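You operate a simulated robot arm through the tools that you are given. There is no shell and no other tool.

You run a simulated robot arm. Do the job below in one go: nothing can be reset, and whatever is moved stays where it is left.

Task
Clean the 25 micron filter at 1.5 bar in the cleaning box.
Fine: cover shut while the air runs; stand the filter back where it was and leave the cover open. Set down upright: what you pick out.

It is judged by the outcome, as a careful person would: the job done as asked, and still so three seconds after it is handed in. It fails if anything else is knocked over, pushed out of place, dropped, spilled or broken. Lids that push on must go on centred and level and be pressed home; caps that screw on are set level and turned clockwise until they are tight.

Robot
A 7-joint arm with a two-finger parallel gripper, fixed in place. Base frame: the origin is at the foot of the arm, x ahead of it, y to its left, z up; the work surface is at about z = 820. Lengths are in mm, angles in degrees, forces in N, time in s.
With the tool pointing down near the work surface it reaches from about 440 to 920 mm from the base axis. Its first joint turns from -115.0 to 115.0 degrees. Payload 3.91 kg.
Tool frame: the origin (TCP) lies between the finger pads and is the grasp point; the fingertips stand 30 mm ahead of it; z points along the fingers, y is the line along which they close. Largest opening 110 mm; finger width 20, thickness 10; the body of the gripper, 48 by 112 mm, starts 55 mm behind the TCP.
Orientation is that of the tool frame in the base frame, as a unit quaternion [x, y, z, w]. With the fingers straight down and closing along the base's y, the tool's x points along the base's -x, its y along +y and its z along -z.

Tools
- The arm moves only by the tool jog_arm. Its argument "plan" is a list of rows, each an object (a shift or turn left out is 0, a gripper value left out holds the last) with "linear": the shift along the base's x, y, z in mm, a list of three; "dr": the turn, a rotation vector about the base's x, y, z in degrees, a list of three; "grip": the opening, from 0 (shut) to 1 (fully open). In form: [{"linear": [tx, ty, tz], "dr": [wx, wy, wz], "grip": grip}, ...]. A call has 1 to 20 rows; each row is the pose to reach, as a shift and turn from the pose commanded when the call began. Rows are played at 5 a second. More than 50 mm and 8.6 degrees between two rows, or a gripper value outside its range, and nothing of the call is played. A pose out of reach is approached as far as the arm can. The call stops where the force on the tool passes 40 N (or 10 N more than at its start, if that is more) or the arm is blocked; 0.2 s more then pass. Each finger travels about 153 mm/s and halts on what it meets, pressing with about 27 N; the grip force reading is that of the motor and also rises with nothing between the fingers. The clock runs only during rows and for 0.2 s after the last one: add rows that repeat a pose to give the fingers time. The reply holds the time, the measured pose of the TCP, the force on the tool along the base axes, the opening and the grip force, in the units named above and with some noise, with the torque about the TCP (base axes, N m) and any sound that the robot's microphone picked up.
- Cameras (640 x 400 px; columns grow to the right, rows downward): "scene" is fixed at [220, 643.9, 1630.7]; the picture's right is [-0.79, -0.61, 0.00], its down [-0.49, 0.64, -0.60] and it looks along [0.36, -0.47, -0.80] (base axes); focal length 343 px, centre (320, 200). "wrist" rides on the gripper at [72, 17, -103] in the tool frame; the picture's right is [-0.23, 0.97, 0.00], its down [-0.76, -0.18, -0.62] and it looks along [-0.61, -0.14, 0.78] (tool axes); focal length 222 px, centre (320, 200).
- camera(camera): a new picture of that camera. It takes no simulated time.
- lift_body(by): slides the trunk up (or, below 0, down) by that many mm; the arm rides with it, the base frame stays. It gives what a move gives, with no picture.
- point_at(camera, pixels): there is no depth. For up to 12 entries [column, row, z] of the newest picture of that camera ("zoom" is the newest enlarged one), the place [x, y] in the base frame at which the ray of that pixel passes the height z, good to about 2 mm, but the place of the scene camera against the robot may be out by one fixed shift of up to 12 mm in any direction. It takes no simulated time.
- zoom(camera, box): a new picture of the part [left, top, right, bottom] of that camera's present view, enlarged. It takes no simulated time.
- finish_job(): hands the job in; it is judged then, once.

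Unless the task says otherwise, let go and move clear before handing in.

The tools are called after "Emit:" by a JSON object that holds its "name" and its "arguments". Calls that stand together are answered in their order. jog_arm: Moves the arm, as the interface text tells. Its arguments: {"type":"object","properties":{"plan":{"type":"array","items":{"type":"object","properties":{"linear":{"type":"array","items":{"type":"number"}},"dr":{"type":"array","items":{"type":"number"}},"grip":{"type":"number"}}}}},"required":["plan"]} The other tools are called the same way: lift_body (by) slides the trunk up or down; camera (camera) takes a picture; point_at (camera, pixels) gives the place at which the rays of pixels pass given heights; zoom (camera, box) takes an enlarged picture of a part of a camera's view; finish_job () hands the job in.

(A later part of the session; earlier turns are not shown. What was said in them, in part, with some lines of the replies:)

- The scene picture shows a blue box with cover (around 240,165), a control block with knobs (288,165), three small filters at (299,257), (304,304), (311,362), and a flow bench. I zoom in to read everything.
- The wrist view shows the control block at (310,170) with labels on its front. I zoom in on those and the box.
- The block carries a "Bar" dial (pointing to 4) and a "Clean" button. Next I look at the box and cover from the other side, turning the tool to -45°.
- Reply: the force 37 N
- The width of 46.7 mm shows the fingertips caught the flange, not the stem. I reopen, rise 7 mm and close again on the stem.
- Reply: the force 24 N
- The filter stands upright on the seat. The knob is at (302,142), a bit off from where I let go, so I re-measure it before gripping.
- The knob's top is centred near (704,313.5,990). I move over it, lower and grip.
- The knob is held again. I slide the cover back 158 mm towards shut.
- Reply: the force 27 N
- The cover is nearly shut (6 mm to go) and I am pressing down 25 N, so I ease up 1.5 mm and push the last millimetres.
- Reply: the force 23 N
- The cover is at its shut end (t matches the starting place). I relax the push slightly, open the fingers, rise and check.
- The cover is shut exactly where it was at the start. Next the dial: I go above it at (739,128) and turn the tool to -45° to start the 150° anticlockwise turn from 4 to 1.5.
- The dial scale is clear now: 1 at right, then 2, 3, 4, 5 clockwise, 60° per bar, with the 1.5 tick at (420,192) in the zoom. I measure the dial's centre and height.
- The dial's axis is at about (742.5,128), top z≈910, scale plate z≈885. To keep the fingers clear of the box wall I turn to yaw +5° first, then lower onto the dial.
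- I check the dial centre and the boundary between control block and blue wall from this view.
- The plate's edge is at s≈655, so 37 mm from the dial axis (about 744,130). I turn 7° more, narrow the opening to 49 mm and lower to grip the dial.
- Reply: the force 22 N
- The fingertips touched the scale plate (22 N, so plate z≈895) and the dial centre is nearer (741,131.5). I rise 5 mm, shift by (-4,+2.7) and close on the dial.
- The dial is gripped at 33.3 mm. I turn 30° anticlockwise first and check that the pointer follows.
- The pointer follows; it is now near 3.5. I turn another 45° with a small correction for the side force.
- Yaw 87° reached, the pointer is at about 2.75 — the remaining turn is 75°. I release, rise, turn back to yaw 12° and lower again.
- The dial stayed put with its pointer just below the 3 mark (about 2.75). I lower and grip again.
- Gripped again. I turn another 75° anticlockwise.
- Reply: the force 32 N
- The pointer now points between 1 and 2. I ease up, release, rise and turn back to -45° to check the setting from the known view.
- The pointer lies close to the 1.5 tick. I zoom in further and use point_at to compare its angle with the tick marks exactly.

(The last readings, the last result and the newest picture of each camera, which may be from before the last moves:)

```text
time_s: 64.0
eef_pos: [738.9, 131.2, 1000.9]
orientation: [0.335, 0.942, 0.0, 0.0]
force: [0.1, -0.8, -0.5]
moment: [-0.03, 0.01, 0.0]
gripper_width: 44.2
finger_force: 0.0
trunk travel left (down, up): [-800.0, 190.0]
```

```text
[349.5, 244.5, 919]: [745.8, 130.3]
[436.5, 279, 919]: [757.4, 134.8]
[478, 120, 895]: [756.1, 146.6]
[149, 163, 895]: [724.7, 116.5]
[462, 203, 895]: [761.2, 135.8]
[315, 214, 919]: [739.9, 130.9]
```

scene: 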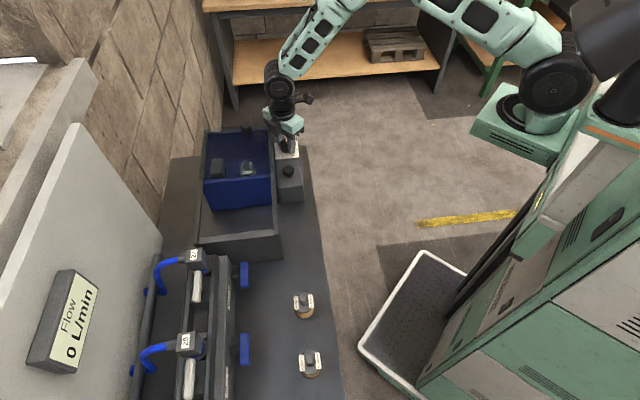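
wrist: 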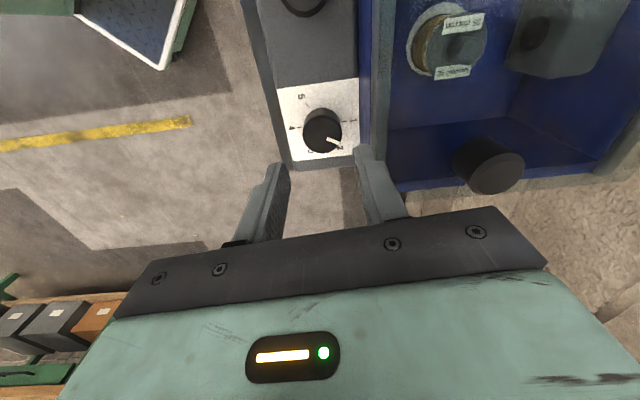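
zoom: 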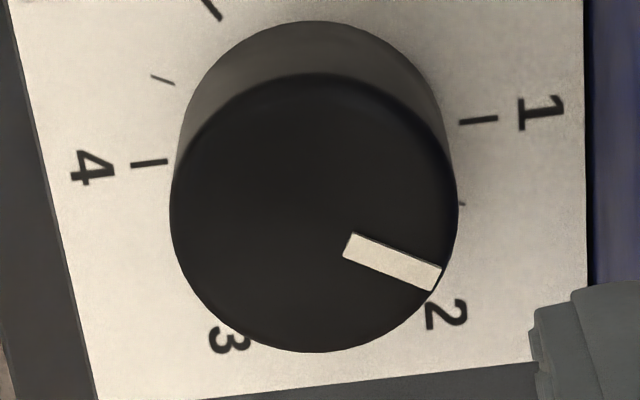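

Computing the rays precisely, the pointer lies at 15.1° and the 1.5 tick at 15.2°, so the dial is set at 1.5 bar. Next I close the gripper and hover above the Clean button near (672,197).

Emit:
{"name": "jog_arm", "arguments": {"plan": [{"linear": [-22, 22, 0], "grip": 0.2}, {"linear": [-44, 44, 0], "grip": 0.0}, {"linear": [-66, 66, 0], "grip": 0.0}, {"linear": [-66, 66, 0], "grip": 0.0}, {"linear": [-66, 66, 0], "grip": 0.0}]}}

Emit:
{"name": "camera", "arguments": {"camera": "wrist"}}

Emit:
{"name": "zoom", "arguments": {"camera": "wrist", "box": [270, 90, 370, 180]}}

Emit:
{"name": "zoom", "arguments": {"camera": "scene", "box": [190, 110, 310, 210]}}

```text
time_s: 65.2
eef_pos: [674.7, 198.0, 999.0]
orientation: [0.334, 0.943, -0.001, 0.0]
force: [0.0, 0.1, -0.4]
moment: [-0.01, 0.01, 0.03]
gripper_width: 0.0
finger_force: 26.8
trunk travel left (down, up): [-800.0, 190.0]
```

```text
taken
```

wrist: 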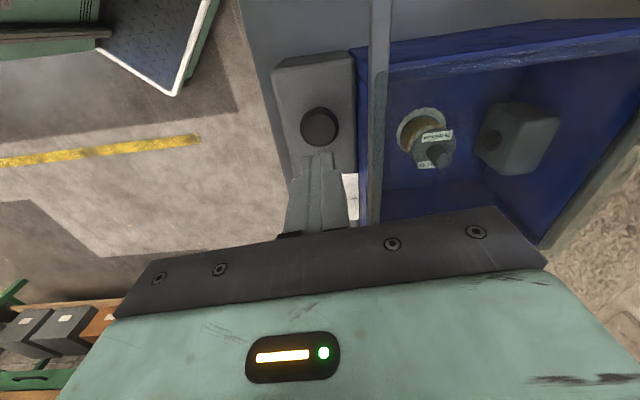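

```text
4.44 times, centred on (320, 135) of wrist
```

zoom: 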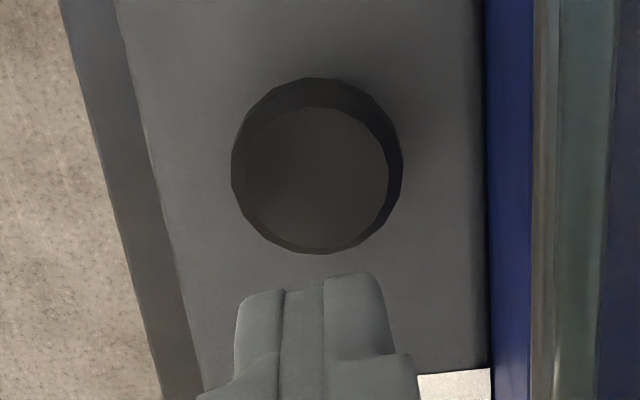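

```text
4.00 times, centred on (250, 160) of scene
```

zoom: 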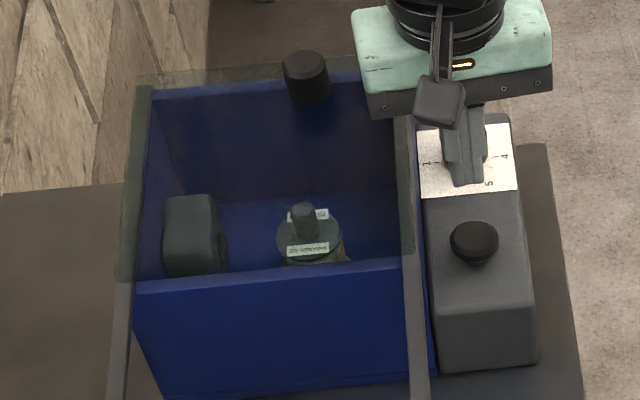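

The button's cap centre is at (319.4,130.5), 33 mm wide. I measure it against the height.

Emit:
{"name": "point_at", "arguments": {"camera": "wrist", "pixels": [[319.4, 130.5, 900], [319.4, 130.5, 905], [319.4, 130.5, 910], [319.4, 130.5, 915], [319.4, 130.5, 920]]}}

```text
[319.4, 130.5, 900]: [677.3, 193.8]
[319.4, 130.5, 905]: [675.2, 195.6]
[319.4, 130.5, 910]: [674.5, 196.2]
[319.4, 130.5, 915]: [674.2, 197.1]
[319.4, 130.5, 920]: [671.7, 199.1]
```

The button's axis is near (674,197) with its top around z 912-918. I lower the closed fingertips to just above it.

Emit:
{"name": "jog_arm", "arguments": {"plan": [{"linear": [-0.7, -0.7, -20], "grip": 0}, {"linear": [-0.7, -0.7, -40], "grip": 0}, {"linear": [-0.7, -0.7, -48], "grip": 0}, {"linear": [-0.7, -0.7, -48], "grip": 0}]}}

Emit:
{"name": "camera", "arguments": {"camera": "wrist"}}

Emit:
{"name": "zoom", "arguments": {"camera": "scene", "box": [240, 120, 330, 190]}}

```text
time_s: 66.2
eef_pos: [674.2, 197.3, 950.5]
orientation: [0.334, 0.942, 0.0, 0.0]
force: [0.1, -0.6, -0.5]
moment: [0.05, -0.01, 0.0]
gripper_width: 0.0
finger_force: 27.0
trunk travel left (down, up): [-800.0, 190.0]
```

```text
taken
```

wrist: 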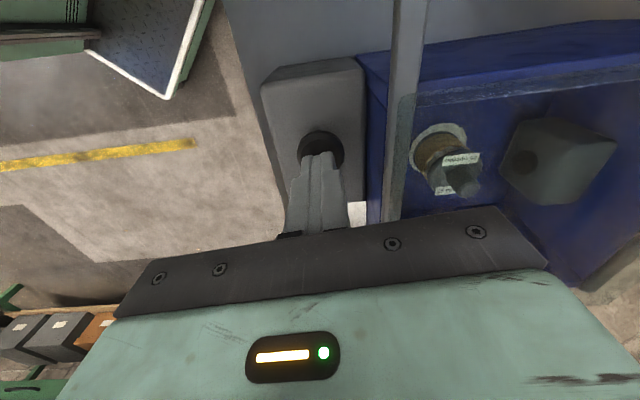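

```text
5.71 times, centred on (285, 155) of scene
```

zoom: 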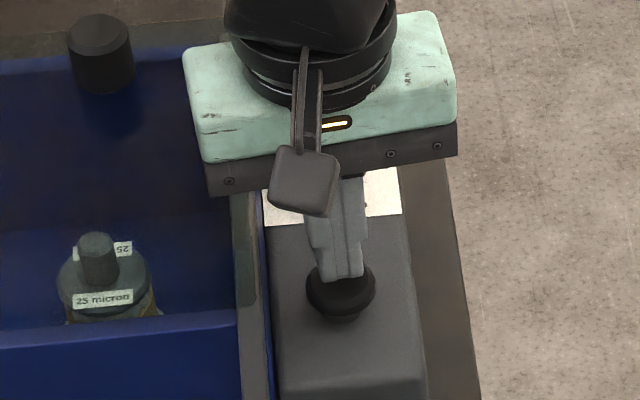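

The tips are right above the button. I press down in small steps and listen.

Emit:
{"name": "jog_arm", "arguments": {"plan": [{"linear": [0, 0, -3]}, {"linear": [0, 0, -5]}, {"linear": [0, 0, -7]}, {"linear": [0, 0, -9]}]}}

Emit:
{"name": "zoom", "arguments": {"camera": "scene", "box": [190, 110, 310, 210]}}

```text
time_s: 67.2
eef_pos: [673.0, 196.6, 943.2]
orientation: [0.333, 0.943, 0.001, 0.001]
force: [1.5, -0.5, 3.6]
moment: [0.01, -0.05, -0.03]
gripper_width: 0.0
finger_force: 26.4
trunk travel left (down, up): [-800.0, 190.0]
```

```text
4.00 times, centred on (250, 160) of scene
```

zoom: 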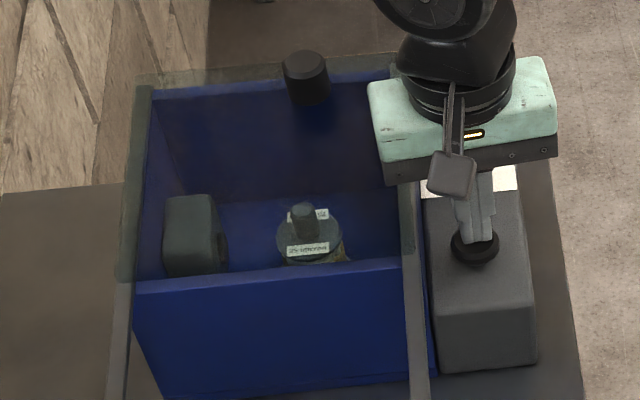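

Contact with light spring force (3.6 N at z=943). I press further.

Emit:
{"name": "jog_arm", "arguments": {"plan": [{"linear": [0, 0, -2]}, {"linear": [0, 0, -4]}, {"linear": [0, 0, -6]}]}}

Emit:
{"name": "zoom", "arguments": {"camera": "scene", "box": [190, 110, 310, 210]}}

```text
time_s: 68.0
eef_pos: [672.8, 196.8, 939.5]
orientation: [0.333, 0.943, 0.002, 0.001]
force: [1.4, -1.6, 19.8]
moment: [-0.05, -0.07, -0.05]
gripper_width: 0.1
finger_force: 26.7
trunk travel left (down, up): [-800.0, 190.0]
heard: click
```

```text
4.00 times, centred on (250, 160) of scene
```

zoom: 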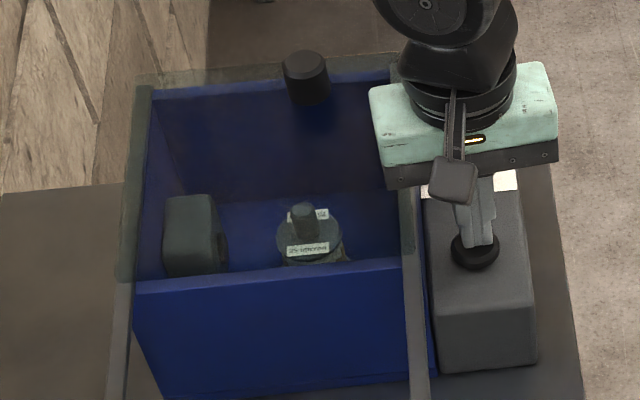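

A click was heard. I hold the button and listen for the air.

Emit:
{"name": "jog_arm", "arguments": {"plan": [{"linear": [0, 0, 0]}, {"linear": [0, 0, 0]}, {"linear": [0, 0, 0]}]}}

Emit:
{"name": "zoom", "arguments": {"camera": "scene", "box": [190, 110, 310, 210]}}

```text
time_s: 68.8
eef_pos: [674.6, 197.1, 938.6]
orientation: [0.334, 0.943, 0.002, 0.001]
force: [5.4, -0.4, 24.6]
moment: [0.03, -0.17, 0.0]
gripper_width: 0.2
finger_force: 26.7
trunk travel left (down, up): [-800.0, 190.0]
```

```text
4.00 times, centred on (250, 160) of scene
```

zoom: 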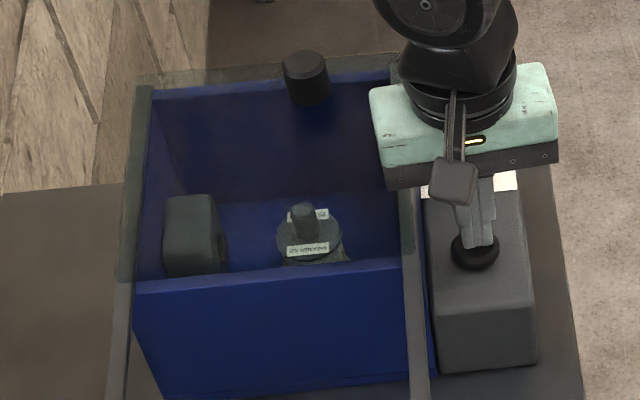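

Only the click was heard so far. I zoom on the filter to see whether it changes, still holding the button.

Emit:
{"name": "zoom", "arguments": {"camera": "scene", "box": [240, 150, 290, 185]}}

Emit:
{"name": "zoom", "arguments": {"camera": "wrist", "box": [380, 80, 520, 220]}}

```text
11.43 times, centred on (265, 168) of scene
```

zoom: 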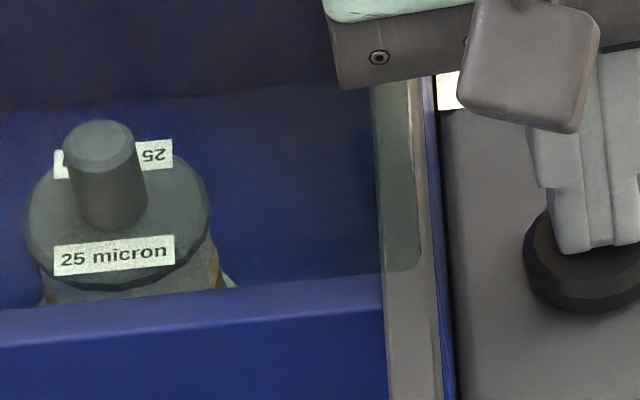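

```text
2.86 times, centred on (450, 150) of wrist
```

zoom: 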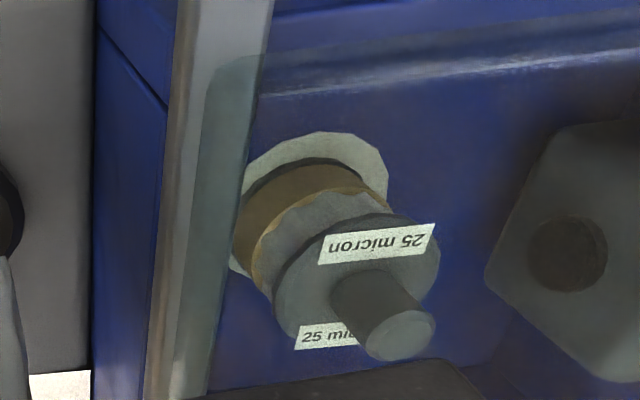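

The brown dirt on the filter is receding from the top (pale mesh now shows), so the air is running. I keep holding and watch.

Emit:
{"name": "jog_arm", "arguments": {"plan": [{"linear": [0, 0, 0]}, {"linear": [0, 0, 0]}, {"linear": [0, 0, 0]}, {"linear": [0, 0, 0]}, {"linear": [0, 0, 0]}]}}

Emit:
{"name": "zoom", "arguments": {"camera": "wrist", "box": [380, 80, 520, 220]}}

```text
time_s: 70.0
eef_pos: [673.9, 196.3, 938.8]
orientation: [0.334, 0.943, 0.001, 0.001]
force: [9.2, 2.6, 27.8]
moment: [0.07, -0.26, 0.01]
gripper_width: 0.0
finger_force: 26.9
trunk travel left (down, up): [-800.0, 190.0]
```

```text
2.86 times, centred on (450, 150) of wrist
```

zoom: 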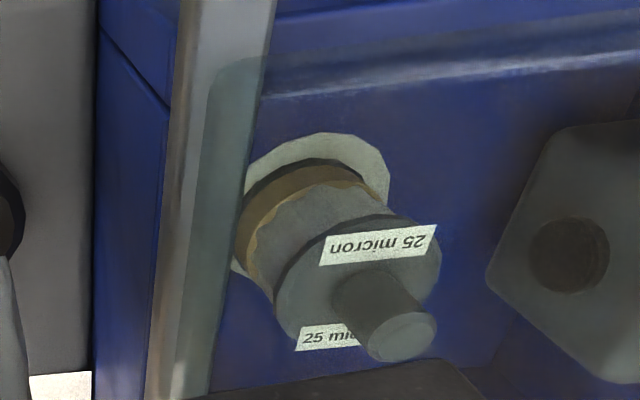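

The dirt keeps receding while I hold. I keep holding for another second or two.

Emit:
{"name": "jog_arm", "arguments": {"plan": [{"linear": [-0.5, 0, 0.3]}, {"linear": [-0.5, 0, 0.3]}, {"linear": [-0.5, 0, 0.3]}, {"linear": [-0.5, 0, 0.3]}, {"linear": [-0.5, 0, 0.3]}, {"linear": [-0.5, 0, 0.3]}]}}

Emit:
{"name": "zoom", "arguments": {"camera": "wrist", "box": [380, 80, 520, 220]}}

```text
time_s: 71.4
eef_pos: [671.8, 196.7, 937.4]
orientation: [0.334, 0.943, 0.001, 0.0]
force: [7.7, 2.5, 26.6]
moment: [0.06, -0.23, -0.01]
gripper_width: 0.2
finger_force: 27.0
trunk travel left (down, up): [-800.0, 190.0]
```

```text
2.86 times, centred on (450, 150) of wrist
```

zoom: 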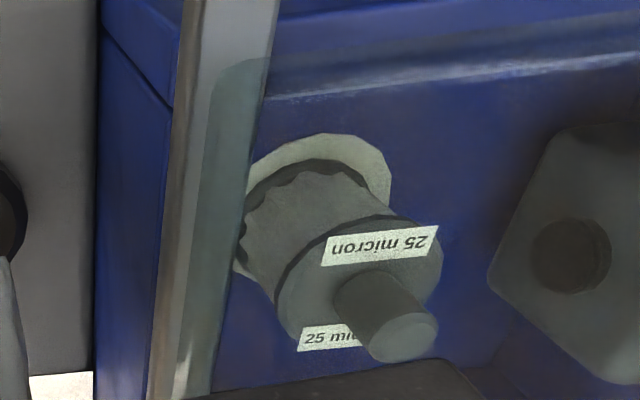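

The brown dirt is completely gone. I let the button up and watch whether it springs back and whether any sound follows.

Emit:
{"name": "jog_arm", "arguments": {"plan": [{"linear": [0, 0, 3]}, {"linear": [0, 0, 8]}, {"linear": [0, 0, 15]}, {"linear": [0, 0, 40]}, {"linear": [0, 0, 65]}, {"linear": [0, 0, 65]}]}}

Emit:
{"name": "camera", "arguments": {"camera": "wrist"}}

Emit:
{"name": "zoom", "arguments": {"camera": "scene", "box": [240, 130, 320, 190]}}

Emit:
{"name": "zoom", "arguments": {"camera": "wrist", "box": [270, 90, 370, 180]}}

```text
time_s: 72.8
eef_pos: [671.7, 196.8, 1003.8]
orientation: [0.334, 0.943, 0.0, 0.001]
force: [-0.3, 0.5, 0.6]
moment: [-0.01, 0.0, 0.01]
gripper_width: 0.0
finger_force: 26.8
trunk travel left (down, up): [-800.0, 190.0]
```

```text
taken
```

wrist: 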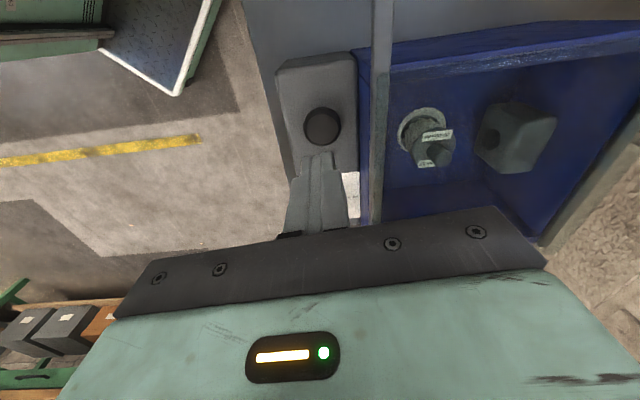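

```text
6.67 times, centred on (280, 160) of scene
```

zoom: 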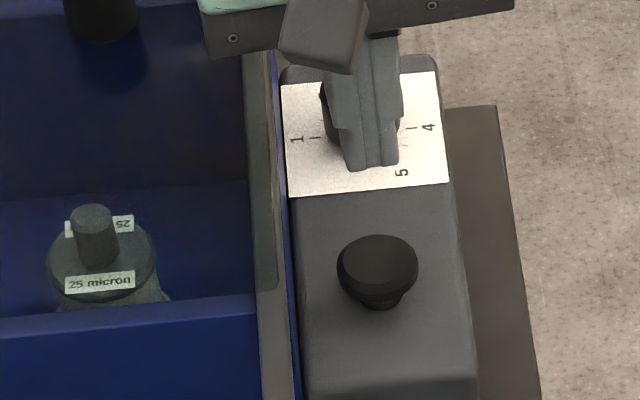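

```text
4.44 times, centred on (320, 135) of wrist
```

zoom: 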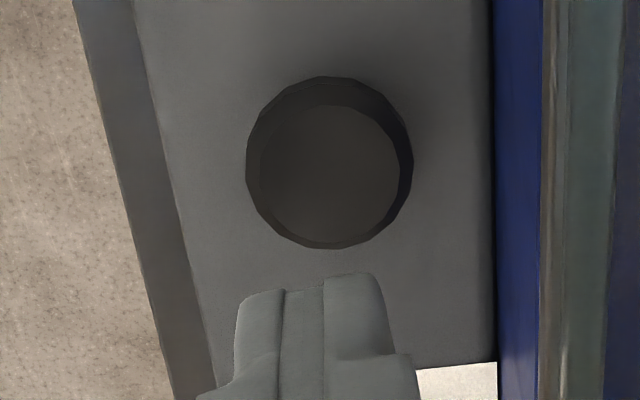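

The button sprang back up, the filter looks clean through the shut cover, and no hiss is reported. I wait a few seconds with the cover shut while moving back above the cover knob.

Emit:
{"name": "jog_arm", "arguments": {"plan": [{"linear": [0, 0, 30]}, {"linear": [0, 0, 62], "dr": [0, 0, 6]}, {"linear": [15, 0, 62], "dr": [0, 0, 13]}, {"linear": [30, 0, 62], "dr": [0, 0, 20]}, {"linear": [45, 0, 62], "dr": [0, 0, 27]}, {"linear": [60, 0, 62], "dr": [0, 0, 34]}, {"linear": [75, 0, 62], "dr": [0, 0, 41]}, {"linear": [90, 0, 62], "dr": [0, 0, 48]}, {"linear": [105, 0, 62], "dr": [0, 0, 55]}, {"linear": [120, 0, 62], "dr": [0, 0, 62]}, {"linear": [135, -1, 62], "dr": [0, 0, 69]}, {"linear": [149, -1, 62], "dr": [0, 0, 76]}, {"linear": [149, -1, 62], "dr": [0, 0, 84], "grip": 0.7}, {"linear": [149, -1, 62], "dr": [0, 0, 84], "grip": 0.7}, {"linear": [149, -1, 62], "dr": [0, 0, 84], "grip": 0.7}, {"linear": [149, -1, 62], "dr": [0, 0, 84], "grip": 0.7}, {"linear": [149, -1, 62], "dr": [0, 0, 84], "grip": 0.7}]}}

Emit:
{"name": "camera", "arguments": {"camera": "wrist"}}

Emit:
{"name": "zoom", "arguments": {"camera": "scene", "box": [190, 110, 310, 210]}}

```text
time_s: 76.4
eef_pos: [821.3, 196.2, 1064.4]
orientation: [-0.383, 0.924, 0.0, 0.0]
force: [-0.4, -0.3, 0.0]
moment: [0.0, -0.03, -0.01]
gripper_width: 77.0
finger_force: 0.1
trunk travel left (down, up): [-800.0, 190.0]
```

```text
taken
```

wrist: 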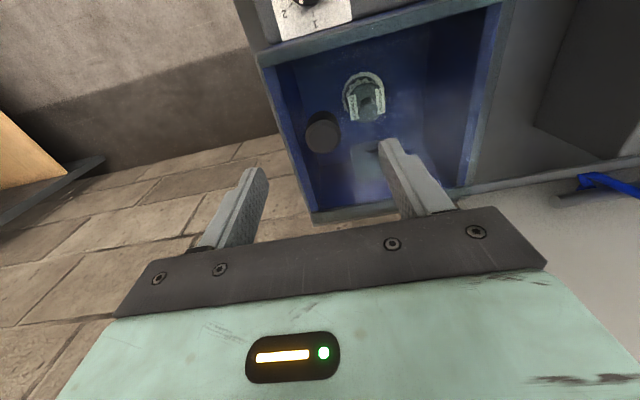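

```text
4.00 times, centred on (250, 160) of scene
```

zoom: 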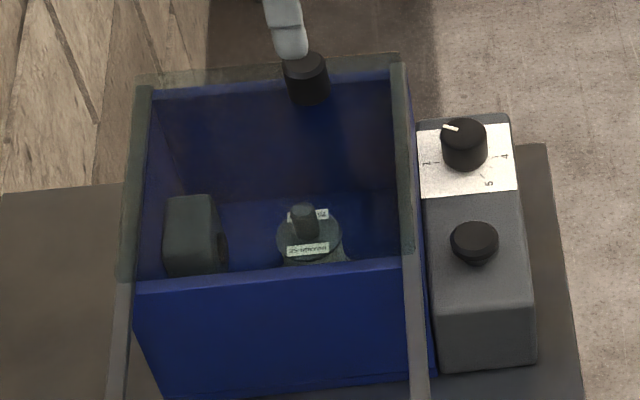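

I check the filter's other side through the cover before opening.

Emit:
{"name": "zoom", "arguments": {"camera": "wrist", "box": [300, 50, 440, 160]}}

Emit:
{"name": "zoom", "arguments": {"camera": "scene", "box": [264, 130, 312, 160]}}

```text
3.64 times, centred on (370, 105) of wrist
```

zoom: 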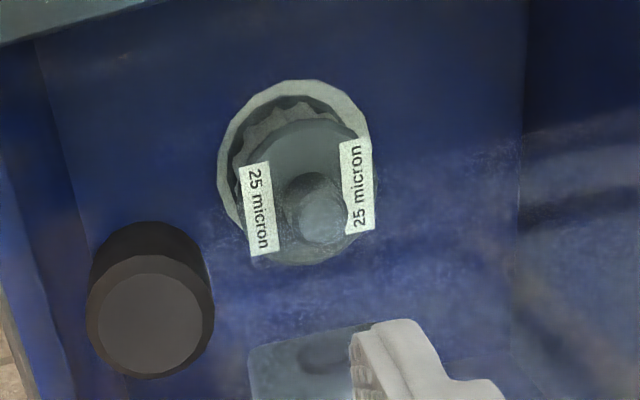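

```text
13.33 times, centred on (288, 145) of scene
```

zoom: 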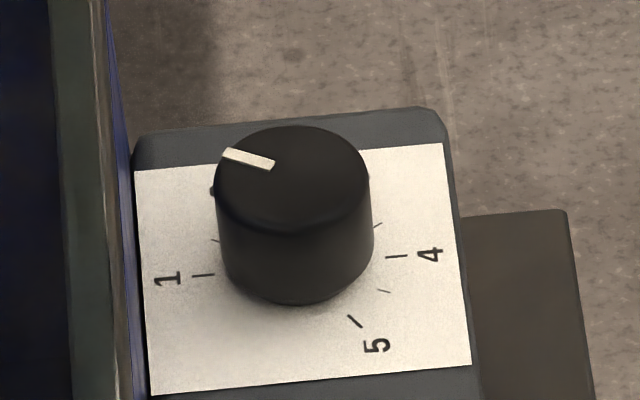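

The filter is clean all round and the dial still reads 1.5. I lower onto the cover knob and grip it.

Emit:
{"name": "jog_arm", "arguments": {"plan": [{"linear": [-1, 0.3, -25]}, {"linear": [-1, 0.3, -50]}, {"linear": [-1, 0.3, -65.5]}, {"linear": [-1, 0.3, -65.5]}, {"linear": [-1, 0.3, -65.5], "grip": 0.15}, {"linear": [-1, 0.3, -65.5], "grip": 0.15}, {"linear": [-1, 0.3, -65.5], "grip": 0.15}, {"linear": [-1, 0.3, -65.5], "grip": 0.15}]}}

Emit:
{"name": "camera", "arguments": {"camera": "wrist"}}

```text
time_s: 78.2
eef_pos: [819.2, 197.4, 998.0]
orientation: [-0.383, 0.924, 0.001, 0.0]
force: [-5.4, 4.0, -2.3]
moment: [-0.12, -0.57, 0.11]
gripper_width: 29.8
finger_force: 44.9
trunk travel left (down, up): [-800.0, 190.0]
```

```text
taken
```

wrist: 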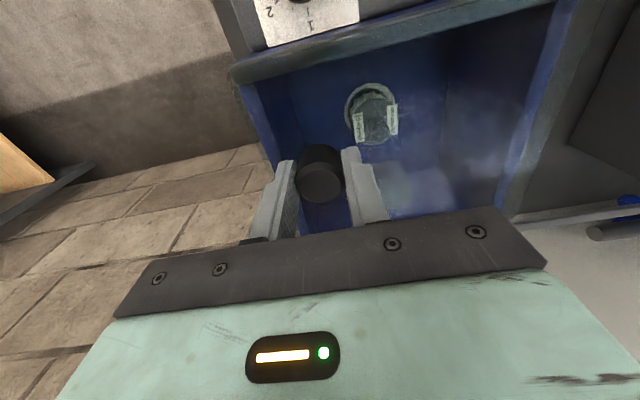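

The knob is gripped. I slide the cover open by 167 mm.

Emit:
{"name": "jog_arm", "arguments": {"plan": [{"linear": [-9.8, 9.8, 0]}, {"linear": [-19.7, 19.7, 0]}, {"linear": [-29.5, 29.5, 0]}, {"linear": [-39.4, 39.4, 0]}, {"linear": [-49.2, 49.2, 0]}, {"linear": [-59, 59, 0]}, {"linear": [-68.9, 68.9, 0]}, {"linear": [-78.7, 78.7, 0]}, {"linear": [-88.6, 88.6, 0]}, {"linear": [-98.4, 98.4, 0]}, {"linear": [-108.2, 108.2, 0]}, {"linear": [-118, 118, 0]}, {"linear": [-118, 118, 0]}]}}

Emit:
{"name": "camera", "arguments": {"camera": "wrist"}}

Emit:
{"name": "zoom", "arguments": {"camera": "scene", "box": [180, 110, 310, 270]}}

```text
time_s: 81.0
eef_pos: [701.3, 314.2, 997.5]
orientation: [-0.382, 0.924, 0.0, -0.002]
force: [-1.0, 0.2, -28.4]
moment: [-0.07, -0.82, 0.09]
gripper_width: 29.9
finger_force: 45.5
trunk travel left (down, up): [-800.0, 190.0]
```

```text
taken
```

wrist: 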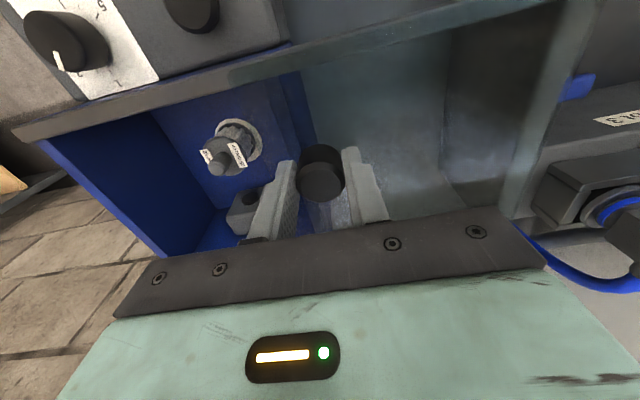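

```text
2.50 times, centred on (245, 190) of scene
```

zoom: 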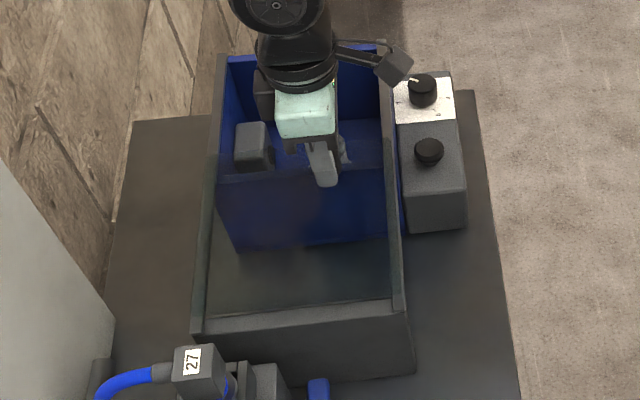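

The cover is nearly fully open, with the tool pulled down 28 N, so I lower 2 mm and ease it 5 mm further without pressing on the stop.

Emit:
{"name": "jog_arm", "arguments": {"plan": [{"linear": [0, 0, -1.2]}, {"linear": [-1.5, 1.5, -2.2]}, {"linear": [-3, 3, -2.2]}, {"linear": [-3.5, 3.5, -2.2]}, {"linear": [-3.5, 3.5, -2.2]}]}}

```text
time_s: 82.2
eef_pos: [699.1, 317.3, 997.7]
orientation: [-0.383, 0.924, 0.0, 0.001]
force: [-2.8, -3.7, 0.0]
moment: [-1.36, 0.55, -0.15]
gripper_width: 29.6
finger_force: 44.9
trunk travel left (down, up): [-800.0, 190.0]
```

No resistance yet; 4 mm more.

Emit:
{"name": "jog_arm", "arguments": {"plan": [{"linear": [-0.7, 0.7, 0]}, {"linear": [-1.4, 1.4, 0]}, {"linear": [-2.1, 2.1, 0]}, {"linear": [-2.8, 2.8, 0]}, {"linear": [-2.8, 2.8, 0]}]}}

```text
time_s: 83.4
eef_pos: [695.0, 320.5, 997.1]
orientation: [-0.383, 0.924, 0.0, 0.0]
force: [-0.1, -1.4, 5.6]
moment: [-0.5, -0.36, -0.03]
gripper_width: 29.4
finger_force: 45.1
trunk travel left (down, up): [-800.0, 190.0]
```

Still no resistance at t≈-265, just short of the stop. I release here and rise, then check where the cover stays.

Emit:
{"name": "jog_arm", "arguments": {"plan": [{"linear": [0, 0, 0], "grip": 0.2}, {"linear": [0, 0, 0], "grip": 0.3}, {"linear": [0, 0, 0], "grip": 0.4}, {"linear": [0, 0, 0], "grip": 0.5}, {"linear": [0, 0, 0], "grip": 0.5}, {"linear": [0, 0, 25], "grip": 0.5}, {"linear": [0, 0, 60], "grip": 0.5}, {"linear": [0, 0, 60], "grip": 0.5}]}}

Emit:
{"name": "camera", "arguments": {"camera": "wrist"}}

Emit:
{"name": "zoom", "arguments": {"camera": "scene", "box": [180, 110, 310, 270]}}

```text
time_s: 85.2
eef_pos: [694.8, 319.9, 1057.6]
orientation: [-0.383, 0.924, 0.0, -0.001]
force: [-0.5, -0.8, 0.0]
moment: [-0.02, 0.0, -0.01]
gripper_width: 55.1
finger_force: 0.0
trunk travel left (down, up): [-800.0, 190.0]
```

```text
taken
```

wrist: 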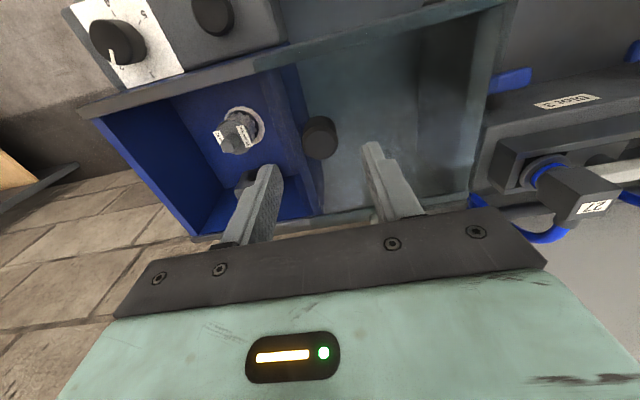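

```text
2.50 times, centred on (245, 190) of scene
```

zoom: 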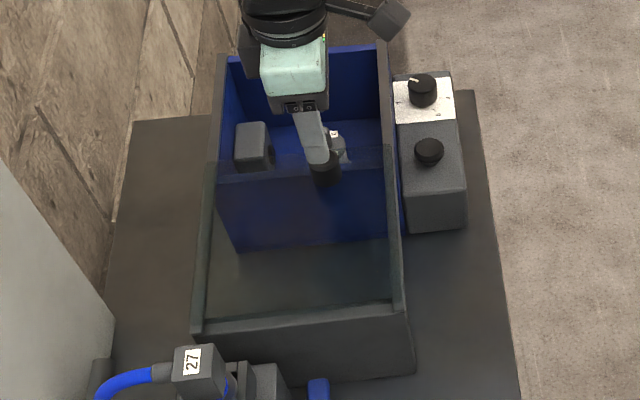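

The cover stays fully open now (knob still centred at 320,138). I move above the filter in the box.

Emit:
{"name": "jog_arm", "arguments": {"plan": [{"linear": [33, -24, 0]}, {"linear": [66, -48, 0]}, {"linear": [99, -72.5, 0]}, {"linear": [99, -72.5, -40]}, {"linear": [99, -72.5, -80]}, {"linear": [99, -72.5, -110]}, {"linear": [99, -72.5, -110]}]}}

Emit:
{"name": "camera", "arguments": {"camera": "wrist"}}

Emit:
{"name": "zoom", "arguments": {"camera": "wrist", "box": [260, 80, 380, 200]}}

```text
time_s: 86.8
eef_pos: [796.9, 248.6, 947.4]
orientation: [-0.382, 0.924, 0.0, 0.0]
force: [0.2, 1.4, -0.8]
moment: [-0.03, 0.03, 0.03]
gripper_width: 55.1
finger_force: 0.0
trunk travel left (down, up): [-800.0, 190.0]
```

```text
taken
```

wrist: 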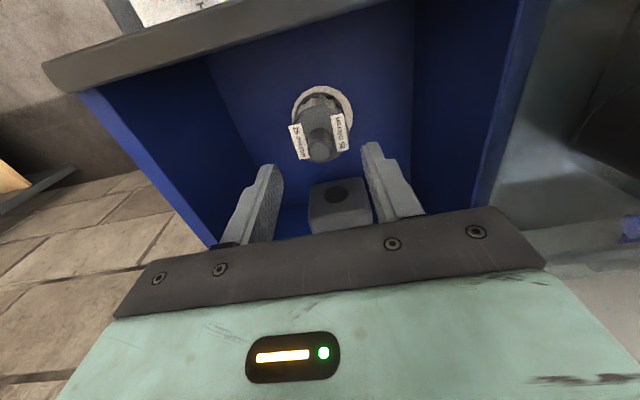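

```text
3.33 times, centred on (320, 140) of wrist
```

zoom: 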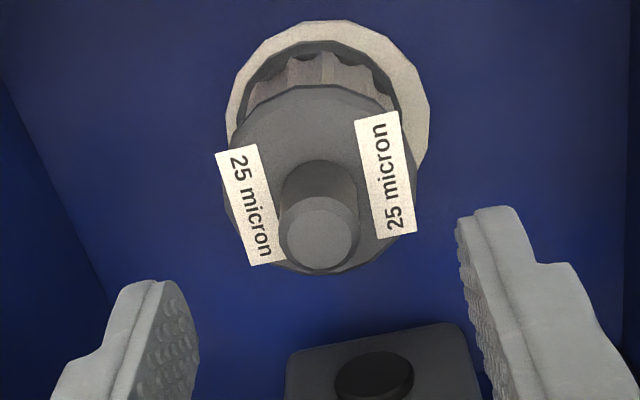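

The stem is seen at (319.8,149.7), so the filter is about (793,246.5). I correct by (-3.5,-2), lower to z≈916 and grip the stem.

Emit:
{"name": "jog_arm", "arguments": {"plan": [{"linear": [-3.5, -2, 0]}, {"linear": [-3.5, -2, -15]}, {"linear": [-3.5, -2, -31]}, {"linear": [-3.5, -2, -31]}, {"linear": [-3.5, -2, -31]}]}}

Emit:
{"name": "zoom", "arguments": {"camera": "wrist", "box": [260, 80, 380, 200]}}

```text
time_s: 88.0
eef_pos: [791.6, 246.0, 916.2]
orientation: [-0.383, 0.924, 0.0, 0.0]
force: [0.5, 0.2, 1.0]
moment: [-0.01, 0.0, 0.0]
gripper_width: 55.1
finger_force: 0.1
trunk travel left (down, up): [-800.0, 190.0]
```

```text
3.33 times, centred on (320, 140) of wrist
```

zoom: 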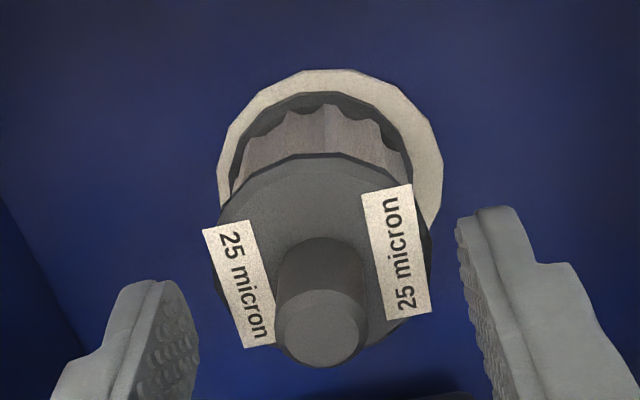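

The stem sits as it did at release. I close on it and lift a little.

Emit:
{"name": "jog_arm", "arguments": {"plan": [{"linear": [0.8, 0.5, 0], "grip": 0.5}, {"linear": [0.8, 0.5, 0], "grip": 0.05}, {"linear": [0.8, 0.5, 0], "grip": 0.05}, {"linear": [0.8, 0.5, 0], "grip": 0.05}, {"linear": [0.8, 0.5, 0], "grip": 0.05}]}}

Emit:
{"name": "zoom", "arguments": {"camera": "wrist", "box": [260, 80, 380, 200]}}

```text
time_s: 89.2
eef_pos: [793.3, 245.9, 916.8]
orientation: [-0.382, 0.924, 0.0, 0.0]
force: [0.4, -0.1, 1.1]
moment: [-0.07, -0.06, 0.01]
gripper_width: 16.5
finger_force: 27.1
trunk travel left (down, up): [-800.0, 190.0]
```

```text
3.33 times, centred on (320, 140) of wrist
```

zoom: 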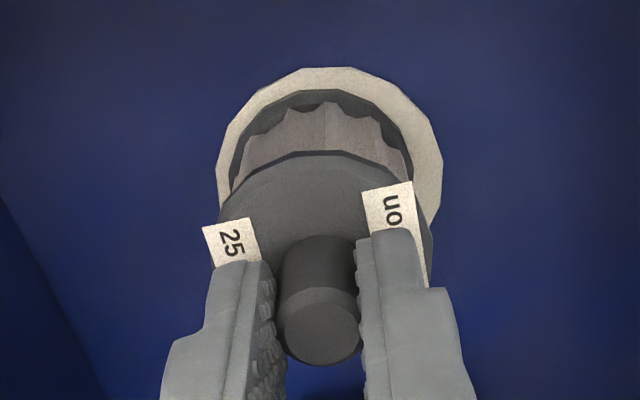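

The filter is held (16.5 mm). I lift it straight out of the box.

Emit:
{"name": "jog_arm", "arguments": {"plan": [{"linear": [0, 0, 8]}, {"linear": [0, 0, 25]}, {"linear": [0, 0, 55]}, {"linear": [0, 0, 90]}, {"linear": [0, 0, 125]}, {"linear": [0, 0, 160]}, {"linear": [0, 0, 187]}, {"linear": [0, 0, 187]}]}}

Emit:
{"name": "camera", "arguments": {"camera": "wrist"}}

Emit:
{"name": "zoom", "arguments": {"camera": "scene", "box": [180, 90, 310, 270]}}

```text
time_s: 91.0
eef_pos: [792.6, 247.2, 1104.8]
orientation: [-0.382, 0.924, -0.001, -0.001]
force: [0.5, -0.3, -0.4]
moment: [0.03, 0.0, 0.0]
gripper_width: 16.6
finger_force: 27.4
trunk travel left (down, up): [-800.0, 190.0]
```

```text
taken
```

wrist: 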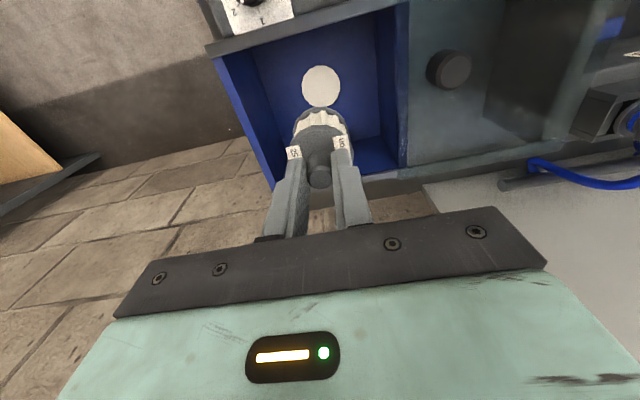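

```text
2.22 times, centred on (245, 180) of scene
```

zoom: 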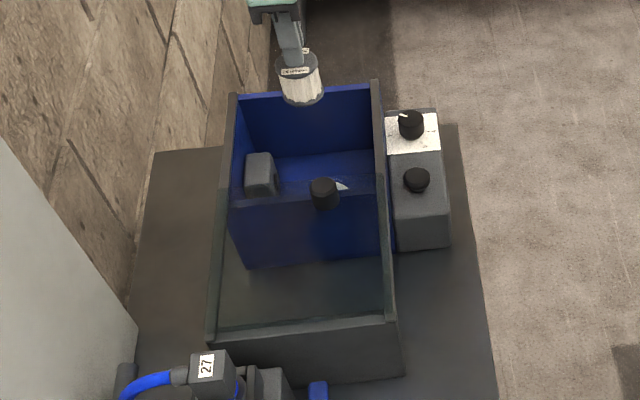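

The filter comes out clean and white. I carry it back above its original place at (507,363).

Emit:
{"name": "jog_arm", "arguments": {"plan": [{"linear": [-16, 6.5, 0]}, {"linear": [-56, 22.6, 0]}, {"linear": [-96, 38.8, 0]}, {"linear": [-136, 55, 0]}, {"linear": [-176, 71, 0]}, {"linear": [-216, 87.3, 0]}, {"linear": [-256, 103.5, 0]}, {"linear": [-285.9, 115.6, 0]}, {"linear": [-285.9, 115.6, 0]}]}}

Emit:
{"name": "camera", "arguments": {"camera": "wrist"}}

Emit:
{"name": "camera", "arguments": {"camera": "scene"}}

```text
time_s: 93.0
eef_pos: [506.3, 362.1, 1102.5]
orientation: [-0.383, 0.924, 0.0, 0.0]
force: [-0.7, 0.8, 0.1]
moment: [-0.02, 0.01, 0.0]
gripper_width: 16.6
finger_force: 27.0
trunk travel left (down, up): [-800.0, 190.0]
```

```text
taken
```

wrist: 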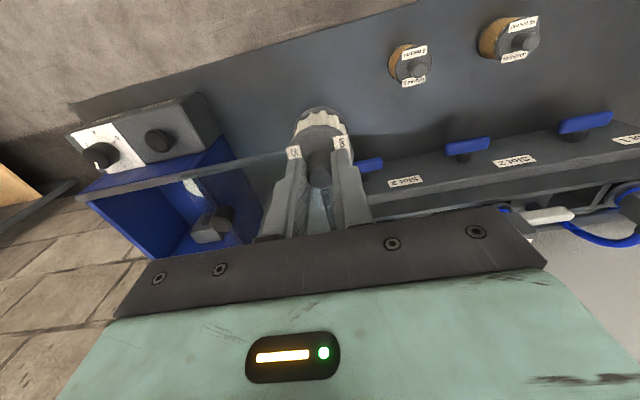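

```text
taken
```

scene: 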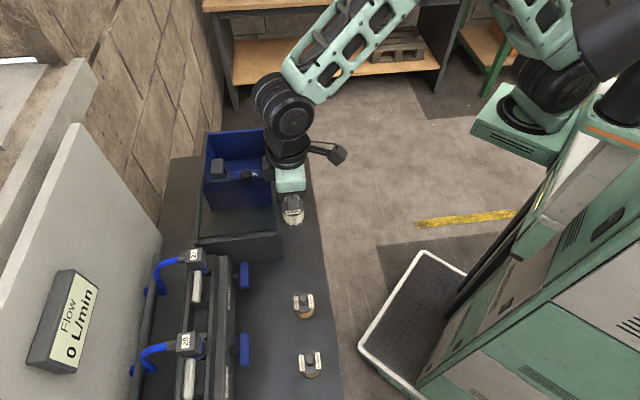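

The view matches that of the first lift. I lower the filter to about 9 mm above the bench.

Emit:
{"name": "jog_arm", "arguments": {"plan": [{"linear": [0.5, 0.5, -40]}, {"linear": [0.5, 0.5, -80]}, {"linear": [0.5, 0.5, -120]}, {"linear": [0.5, 0.5, -155]}, {"linear": [0.5, 0.5, -180]}, {"linear": [0.5, 0.5, -190]}, {"linear": [0.5, 0.5, -190]}]}}

Emit:
{"name": "zoom", "arguments": {"camera": "wrist", "box": [240, 80, 400, 240]}}

Emit:
{"name": "zoom", "arguments": {"camera": "scene", "box": [270, 230, 330, 280]}}

```text
time_s: 94.6
eef_pos: [506.2, 363.1, 912.3]
orientation: [-0.383, 0.924, 0.001, 0.0]
force: [-0.2, 0.7, -0.8]
moment: [-0.01, 0.02, -0.02]
gripper_width: 16.8
finger_force: 26.9
trunk travel left (down, up): [-800.0, 190.0]
```

```text
2.50 times, centred on (320, 160) of wrist
```

zoom: 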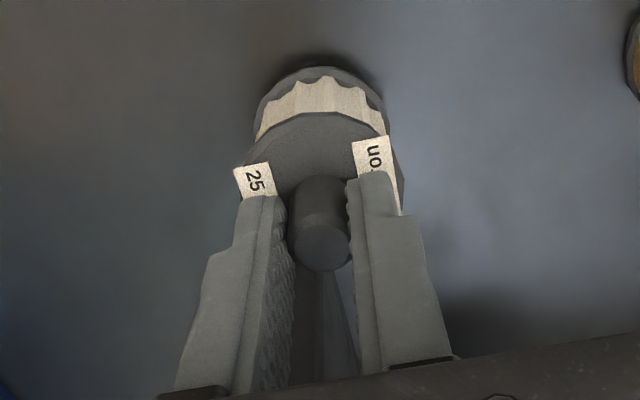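

```text
8.00 times, centred on (300, 255) of scene
```

zoom: 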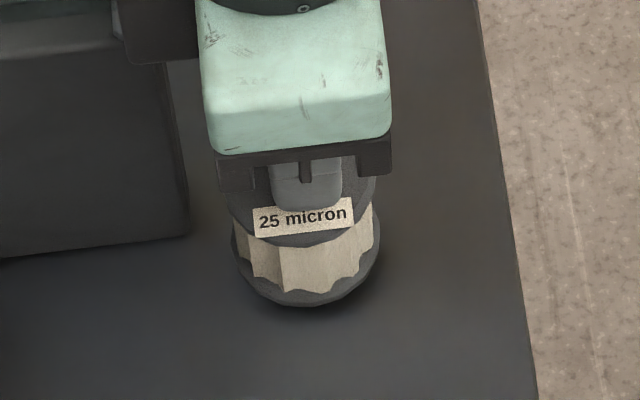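

Compared with the original zoomed view the filter is about 2 mm off to image left, so I correct by (-0.7,-1.5) and lower gently to the bench.

Emit:
{"name": "jog_arm", "arguments": {"plan": [{"linear": [-0.7, -1.5, -2]}, {"linear": [-0.7, -1.5, -4]}, {"linear": [-0.7, -1.5, -6]}, {"linear": [-0.7, -1.5, -7.5]}, {"linear": [-0.7, -1.5, -7.5]}]}}

Emit:
{"name": "zoom", "arguments": {"camera": "scene", "box": [270, 230, 330, 280]}}

```text
time_s: 95.8
eef_pos: [505.9, 360.9, 906.2]
orientation: [-0.383, 0.924, 0.001, 0.0]
force: [-0.7, -3.0, 9.6]
moment: [-0.26, 0.08, -0.02]
gripper_width: 16.6
finger_force: 26.9
trunk travel left (down, up): [-800.0, 190.0]
```

```text
8.00 times, centred on (300, 255) of scene
```

zoom: 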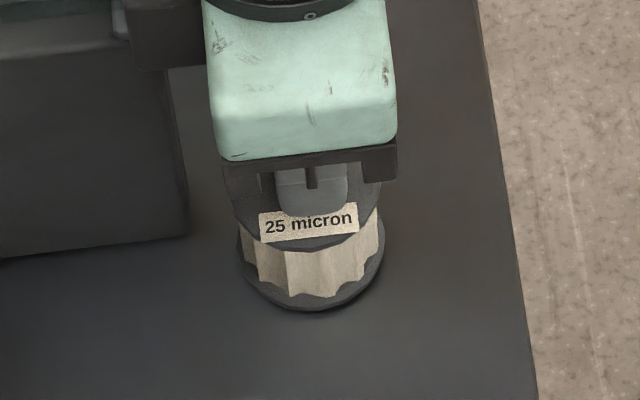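

The filter is touching (9.6 N) at z≈906. I press down another 1.5 mm so its base sits flat, and look.

Emit:
{"name": "jog_arm", "arguments": {"plan": [{"linear": [0, -0.3, -0.8]}, {"linear": [-0.3, -0.3, -1.5]}, {"linear": [-0.3, -0.3, -1.5]}]}}

Emit:
{"name": "zoom", "arguments": {"camera": "scene", "box": [270, 230, 330, 280]}}

Emit:
{"name": "zoom", "arguments": {"camera": "wrist", "box": [240, 80, 400, 240]}}

```text
time_s: 96.6
eef_pos: [506.3, 360.7, 906.3]
orientation: [-0.383, 0.924, 0.001, 0.002]
force: [0.6, 0.0, 23.2]
moment: [0.14, 0.16, 0.01]
gripper_width: 16.4
finger_force: 27.3
trunk travel left (down, up): [-800.0, 190.0]
```

```text
8.00 times, centred on (300, 255) of scene
```

zoom: 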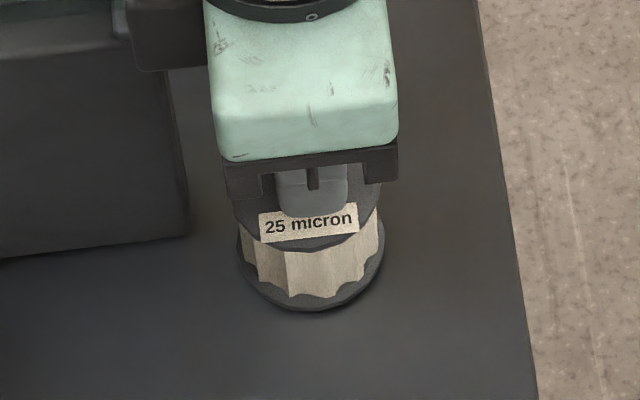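

```text
2.50 times, centred on (320, 160) of wrist
```

zoom: 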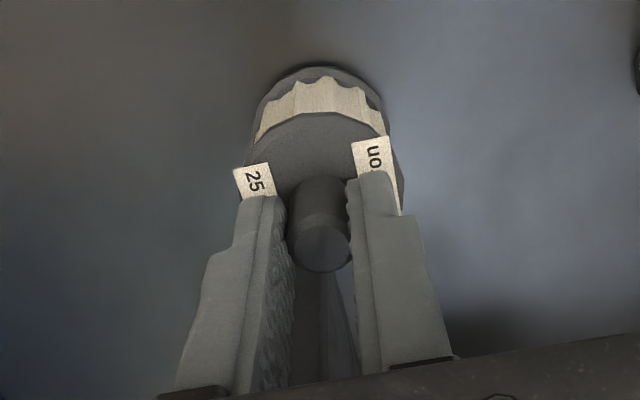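

It is standing on the bench (z unchanged at 23 N), about 2 mm off its original image place. I lift slightly, shift by (-2,+1.2) and set it down again lightly.

Emit:
{"name": "jog_arm", "arguments": {"plan": [{"linear": [0, 0, 3]}, {"linear": [0, 0, 6]}, {"linear": [-2, 1.2, 6]}, {"linear": [-2, 1.2, 4]}, {"linear": [-2, 1.2, 2.5]}, {"linear": [-2, 1.2, 1.5]}, {"linear": [-2, 1.2, 1.5]}]}}

Emit:
{"name": "zoom", "arguments": {"camera": "scene", "box": [270, 230, 330, 280]}}

```text
time_s: 98.2
eef_pos: [501.9, 360.2, 906.0]
orientation: [-0.383, 0.924, -0.001, 0.0]
force: [-1.2, -1.6, 4.7]
moment: [-0.1, 0.0, 0.01]
gripper_width: 16.5
finger_force: 27.0
trunk travel left (down, up): [-800.0, 190.0]
```

```text
8.00 times, centred on (300, 255) of scene
```

zoom: 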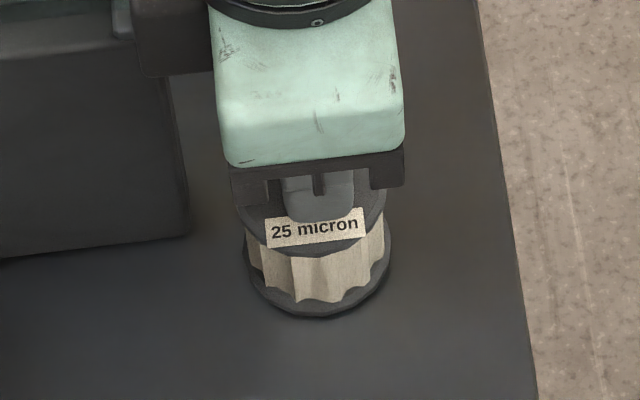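

The filter now stands within about 1 mm of its original image position with light contact. I open the fingers and rise clear.

Emit:
{"name": "jog_arm", "arguments": {"plan": [{"linear": [0, 0, 0], "grip": 0.25}, {"linear": [0, 0, 0], "grip": 0.4}, {"linear": [0, 0, 0], "grip": 0.5}, {"linear": [0, 0, 0], "grip": 0.5}, {"linear": [0, 0, 15], "grip": 0.5}, {"linear": [0, 0, 45], "grip": 0.5}, {"linear": [0, 0, 90], "grip": 0.5}, {"linear": [0, 0, 135], "grip": 0.5}, {"linear": [0, 0, 180], "grip": 0.5}, {"linear": [0, 0, 180], "grip": 0.5}]}}

Emit:
{"name": "zoom", "arguments": {"camera": "scene", "box": [270, 230, 330, 280]}}

Emit:
{"name": "camera", "arguments": {"camera": "scene"}}

Emit:
{"name": "camera", "arguments": {"camera": "wrist"}}

```text
time_s: 100.4
eef_pos: [502.5, 362.7, 1087.7]
orientation: [-0.383, 0.924, 0.0, -0.001]
force: [0.2, 0.2, -0.5]
moment: [-0.04, 0.0, 0.01]
gripper_width: 54.9
finger_force: 0.0
trunk travel left (down, up): [-800.0, 190.0]
```

```text
8.00 times, centred on (300, 255) of scene
```

zoom: 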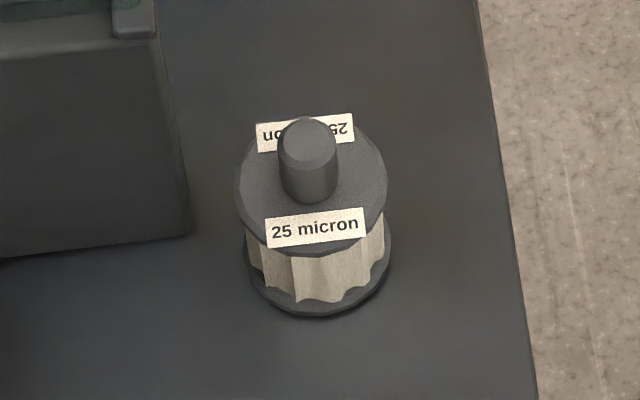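

```text
taken
```

scene: 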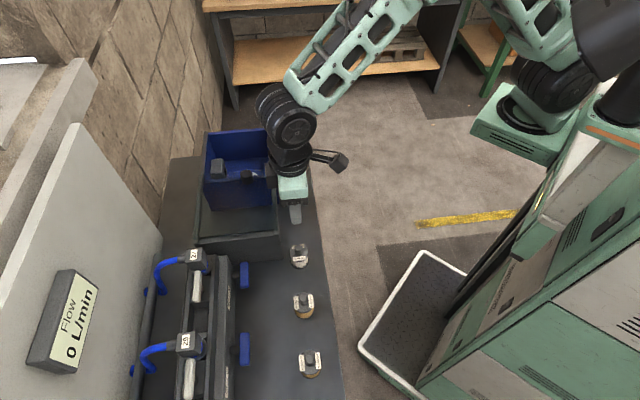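

```text
taken
```

wrist: 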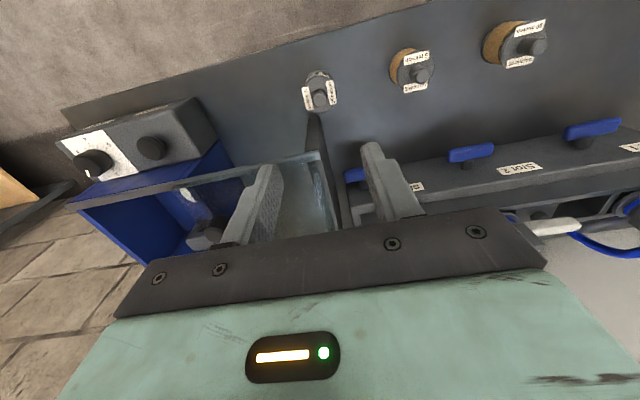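

The filter stands upright, clean, within about 2 mm of where it was. I check the cover, the box and the other filters once more.

Emit:
{"name": "jog_arm", "arguments": {"plan": [{"linear": [-20, -20, 20]}, {"linear": [-45, -50, 40]}, {"linear": [-45, -85, 60]}, {"linear": [-45, -85, 60]}]}}

Emit:
{"name": "zoom", "arguments": {"camera": "scene", "box": [180, 110, 310, 270]}}

Emit:
{"name": "zoom", "arguments": {"camera": "scene", "box": [180, 230, 360, 400]}}

Emit:
{"name": "zoom", "arguments": {"camera": "scene", "box": [260, 230, 360, 292]}}

```text
time_s: 101.4
eef_pos: [457.4, 275.9, 1147.7]
orientation: [-0.383, 0.924, 0.001, 0.0]
force: [0.8, 0.0, -0.3]
moment: [0.01, -0.03, -0.03]
gripper_width: 54.8
finger_force: 0.0
trunk travel left (down, up): [-800.0, 190.0]
```

```text
2.50 times, centred on (245, 190) of scene
```

zoom: 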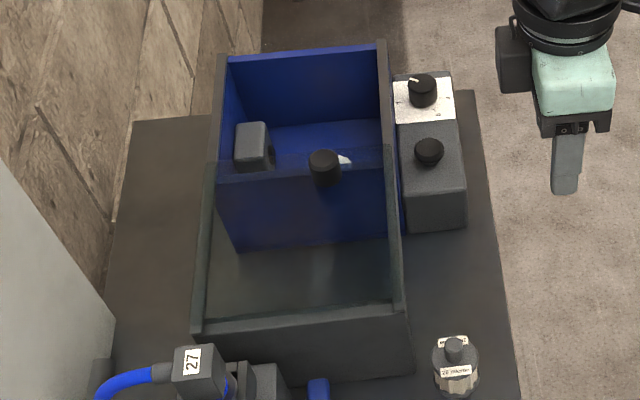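

```text
2.35 times, centred on (270, 315) of scene
```

zoom: 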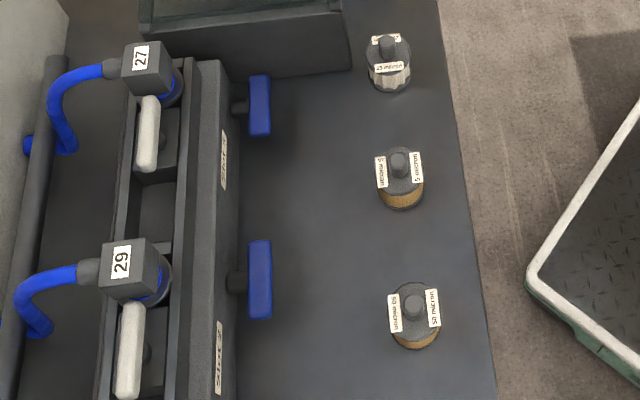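

```text
6.40 times, centred on (310, 261) of scene
```

zoom: 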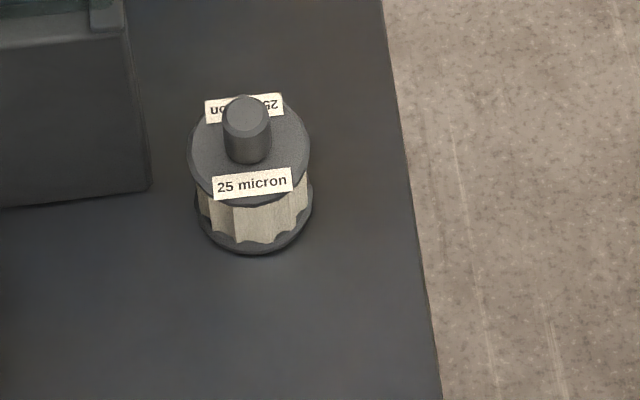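

Everything checks out. The 25 micron filter is clean and upright at its old spot (stem top at 246,117 against 242,119 at the start). The cover is open with its knob at the front wall, the dial sits at 1.5 with the button up, and the other filters are untouched. The arm is clear, so I hand the job in.

Emit:
{"name": "finish_job", "arguments": {}}

```text
The job is handed in.
```

The 25 micron filter is clean and standing upright, about 2 mm from where it started.

- **Cleaning:** I set the dial to 1.5 bar, shut the cover, then pressed and held Clean for about four seconds. By then all the brown dirt had gone. The microphone picked up only the button's click, so I judged that the air was running by watching the dirt disappear.
- **Before opening:** The button sprang back when I let go. I waited about six seconds before opening the cover.
- **Cover:** It is open and stopped about 3 mm short of its end stop. When I pushed it right up to the stop earlier, it slid back about 13 mm on release.
- **Dial and surroundings:** The dial still reads 1.5 bar. It was at 4 when I began, and you did not ask me to put it back. The other filters were not touched, and the arm is clear.

On the first try the fingers closed on the filter's flange instead of its stem. I let go and gripped it again before lifting, and saw no damage.
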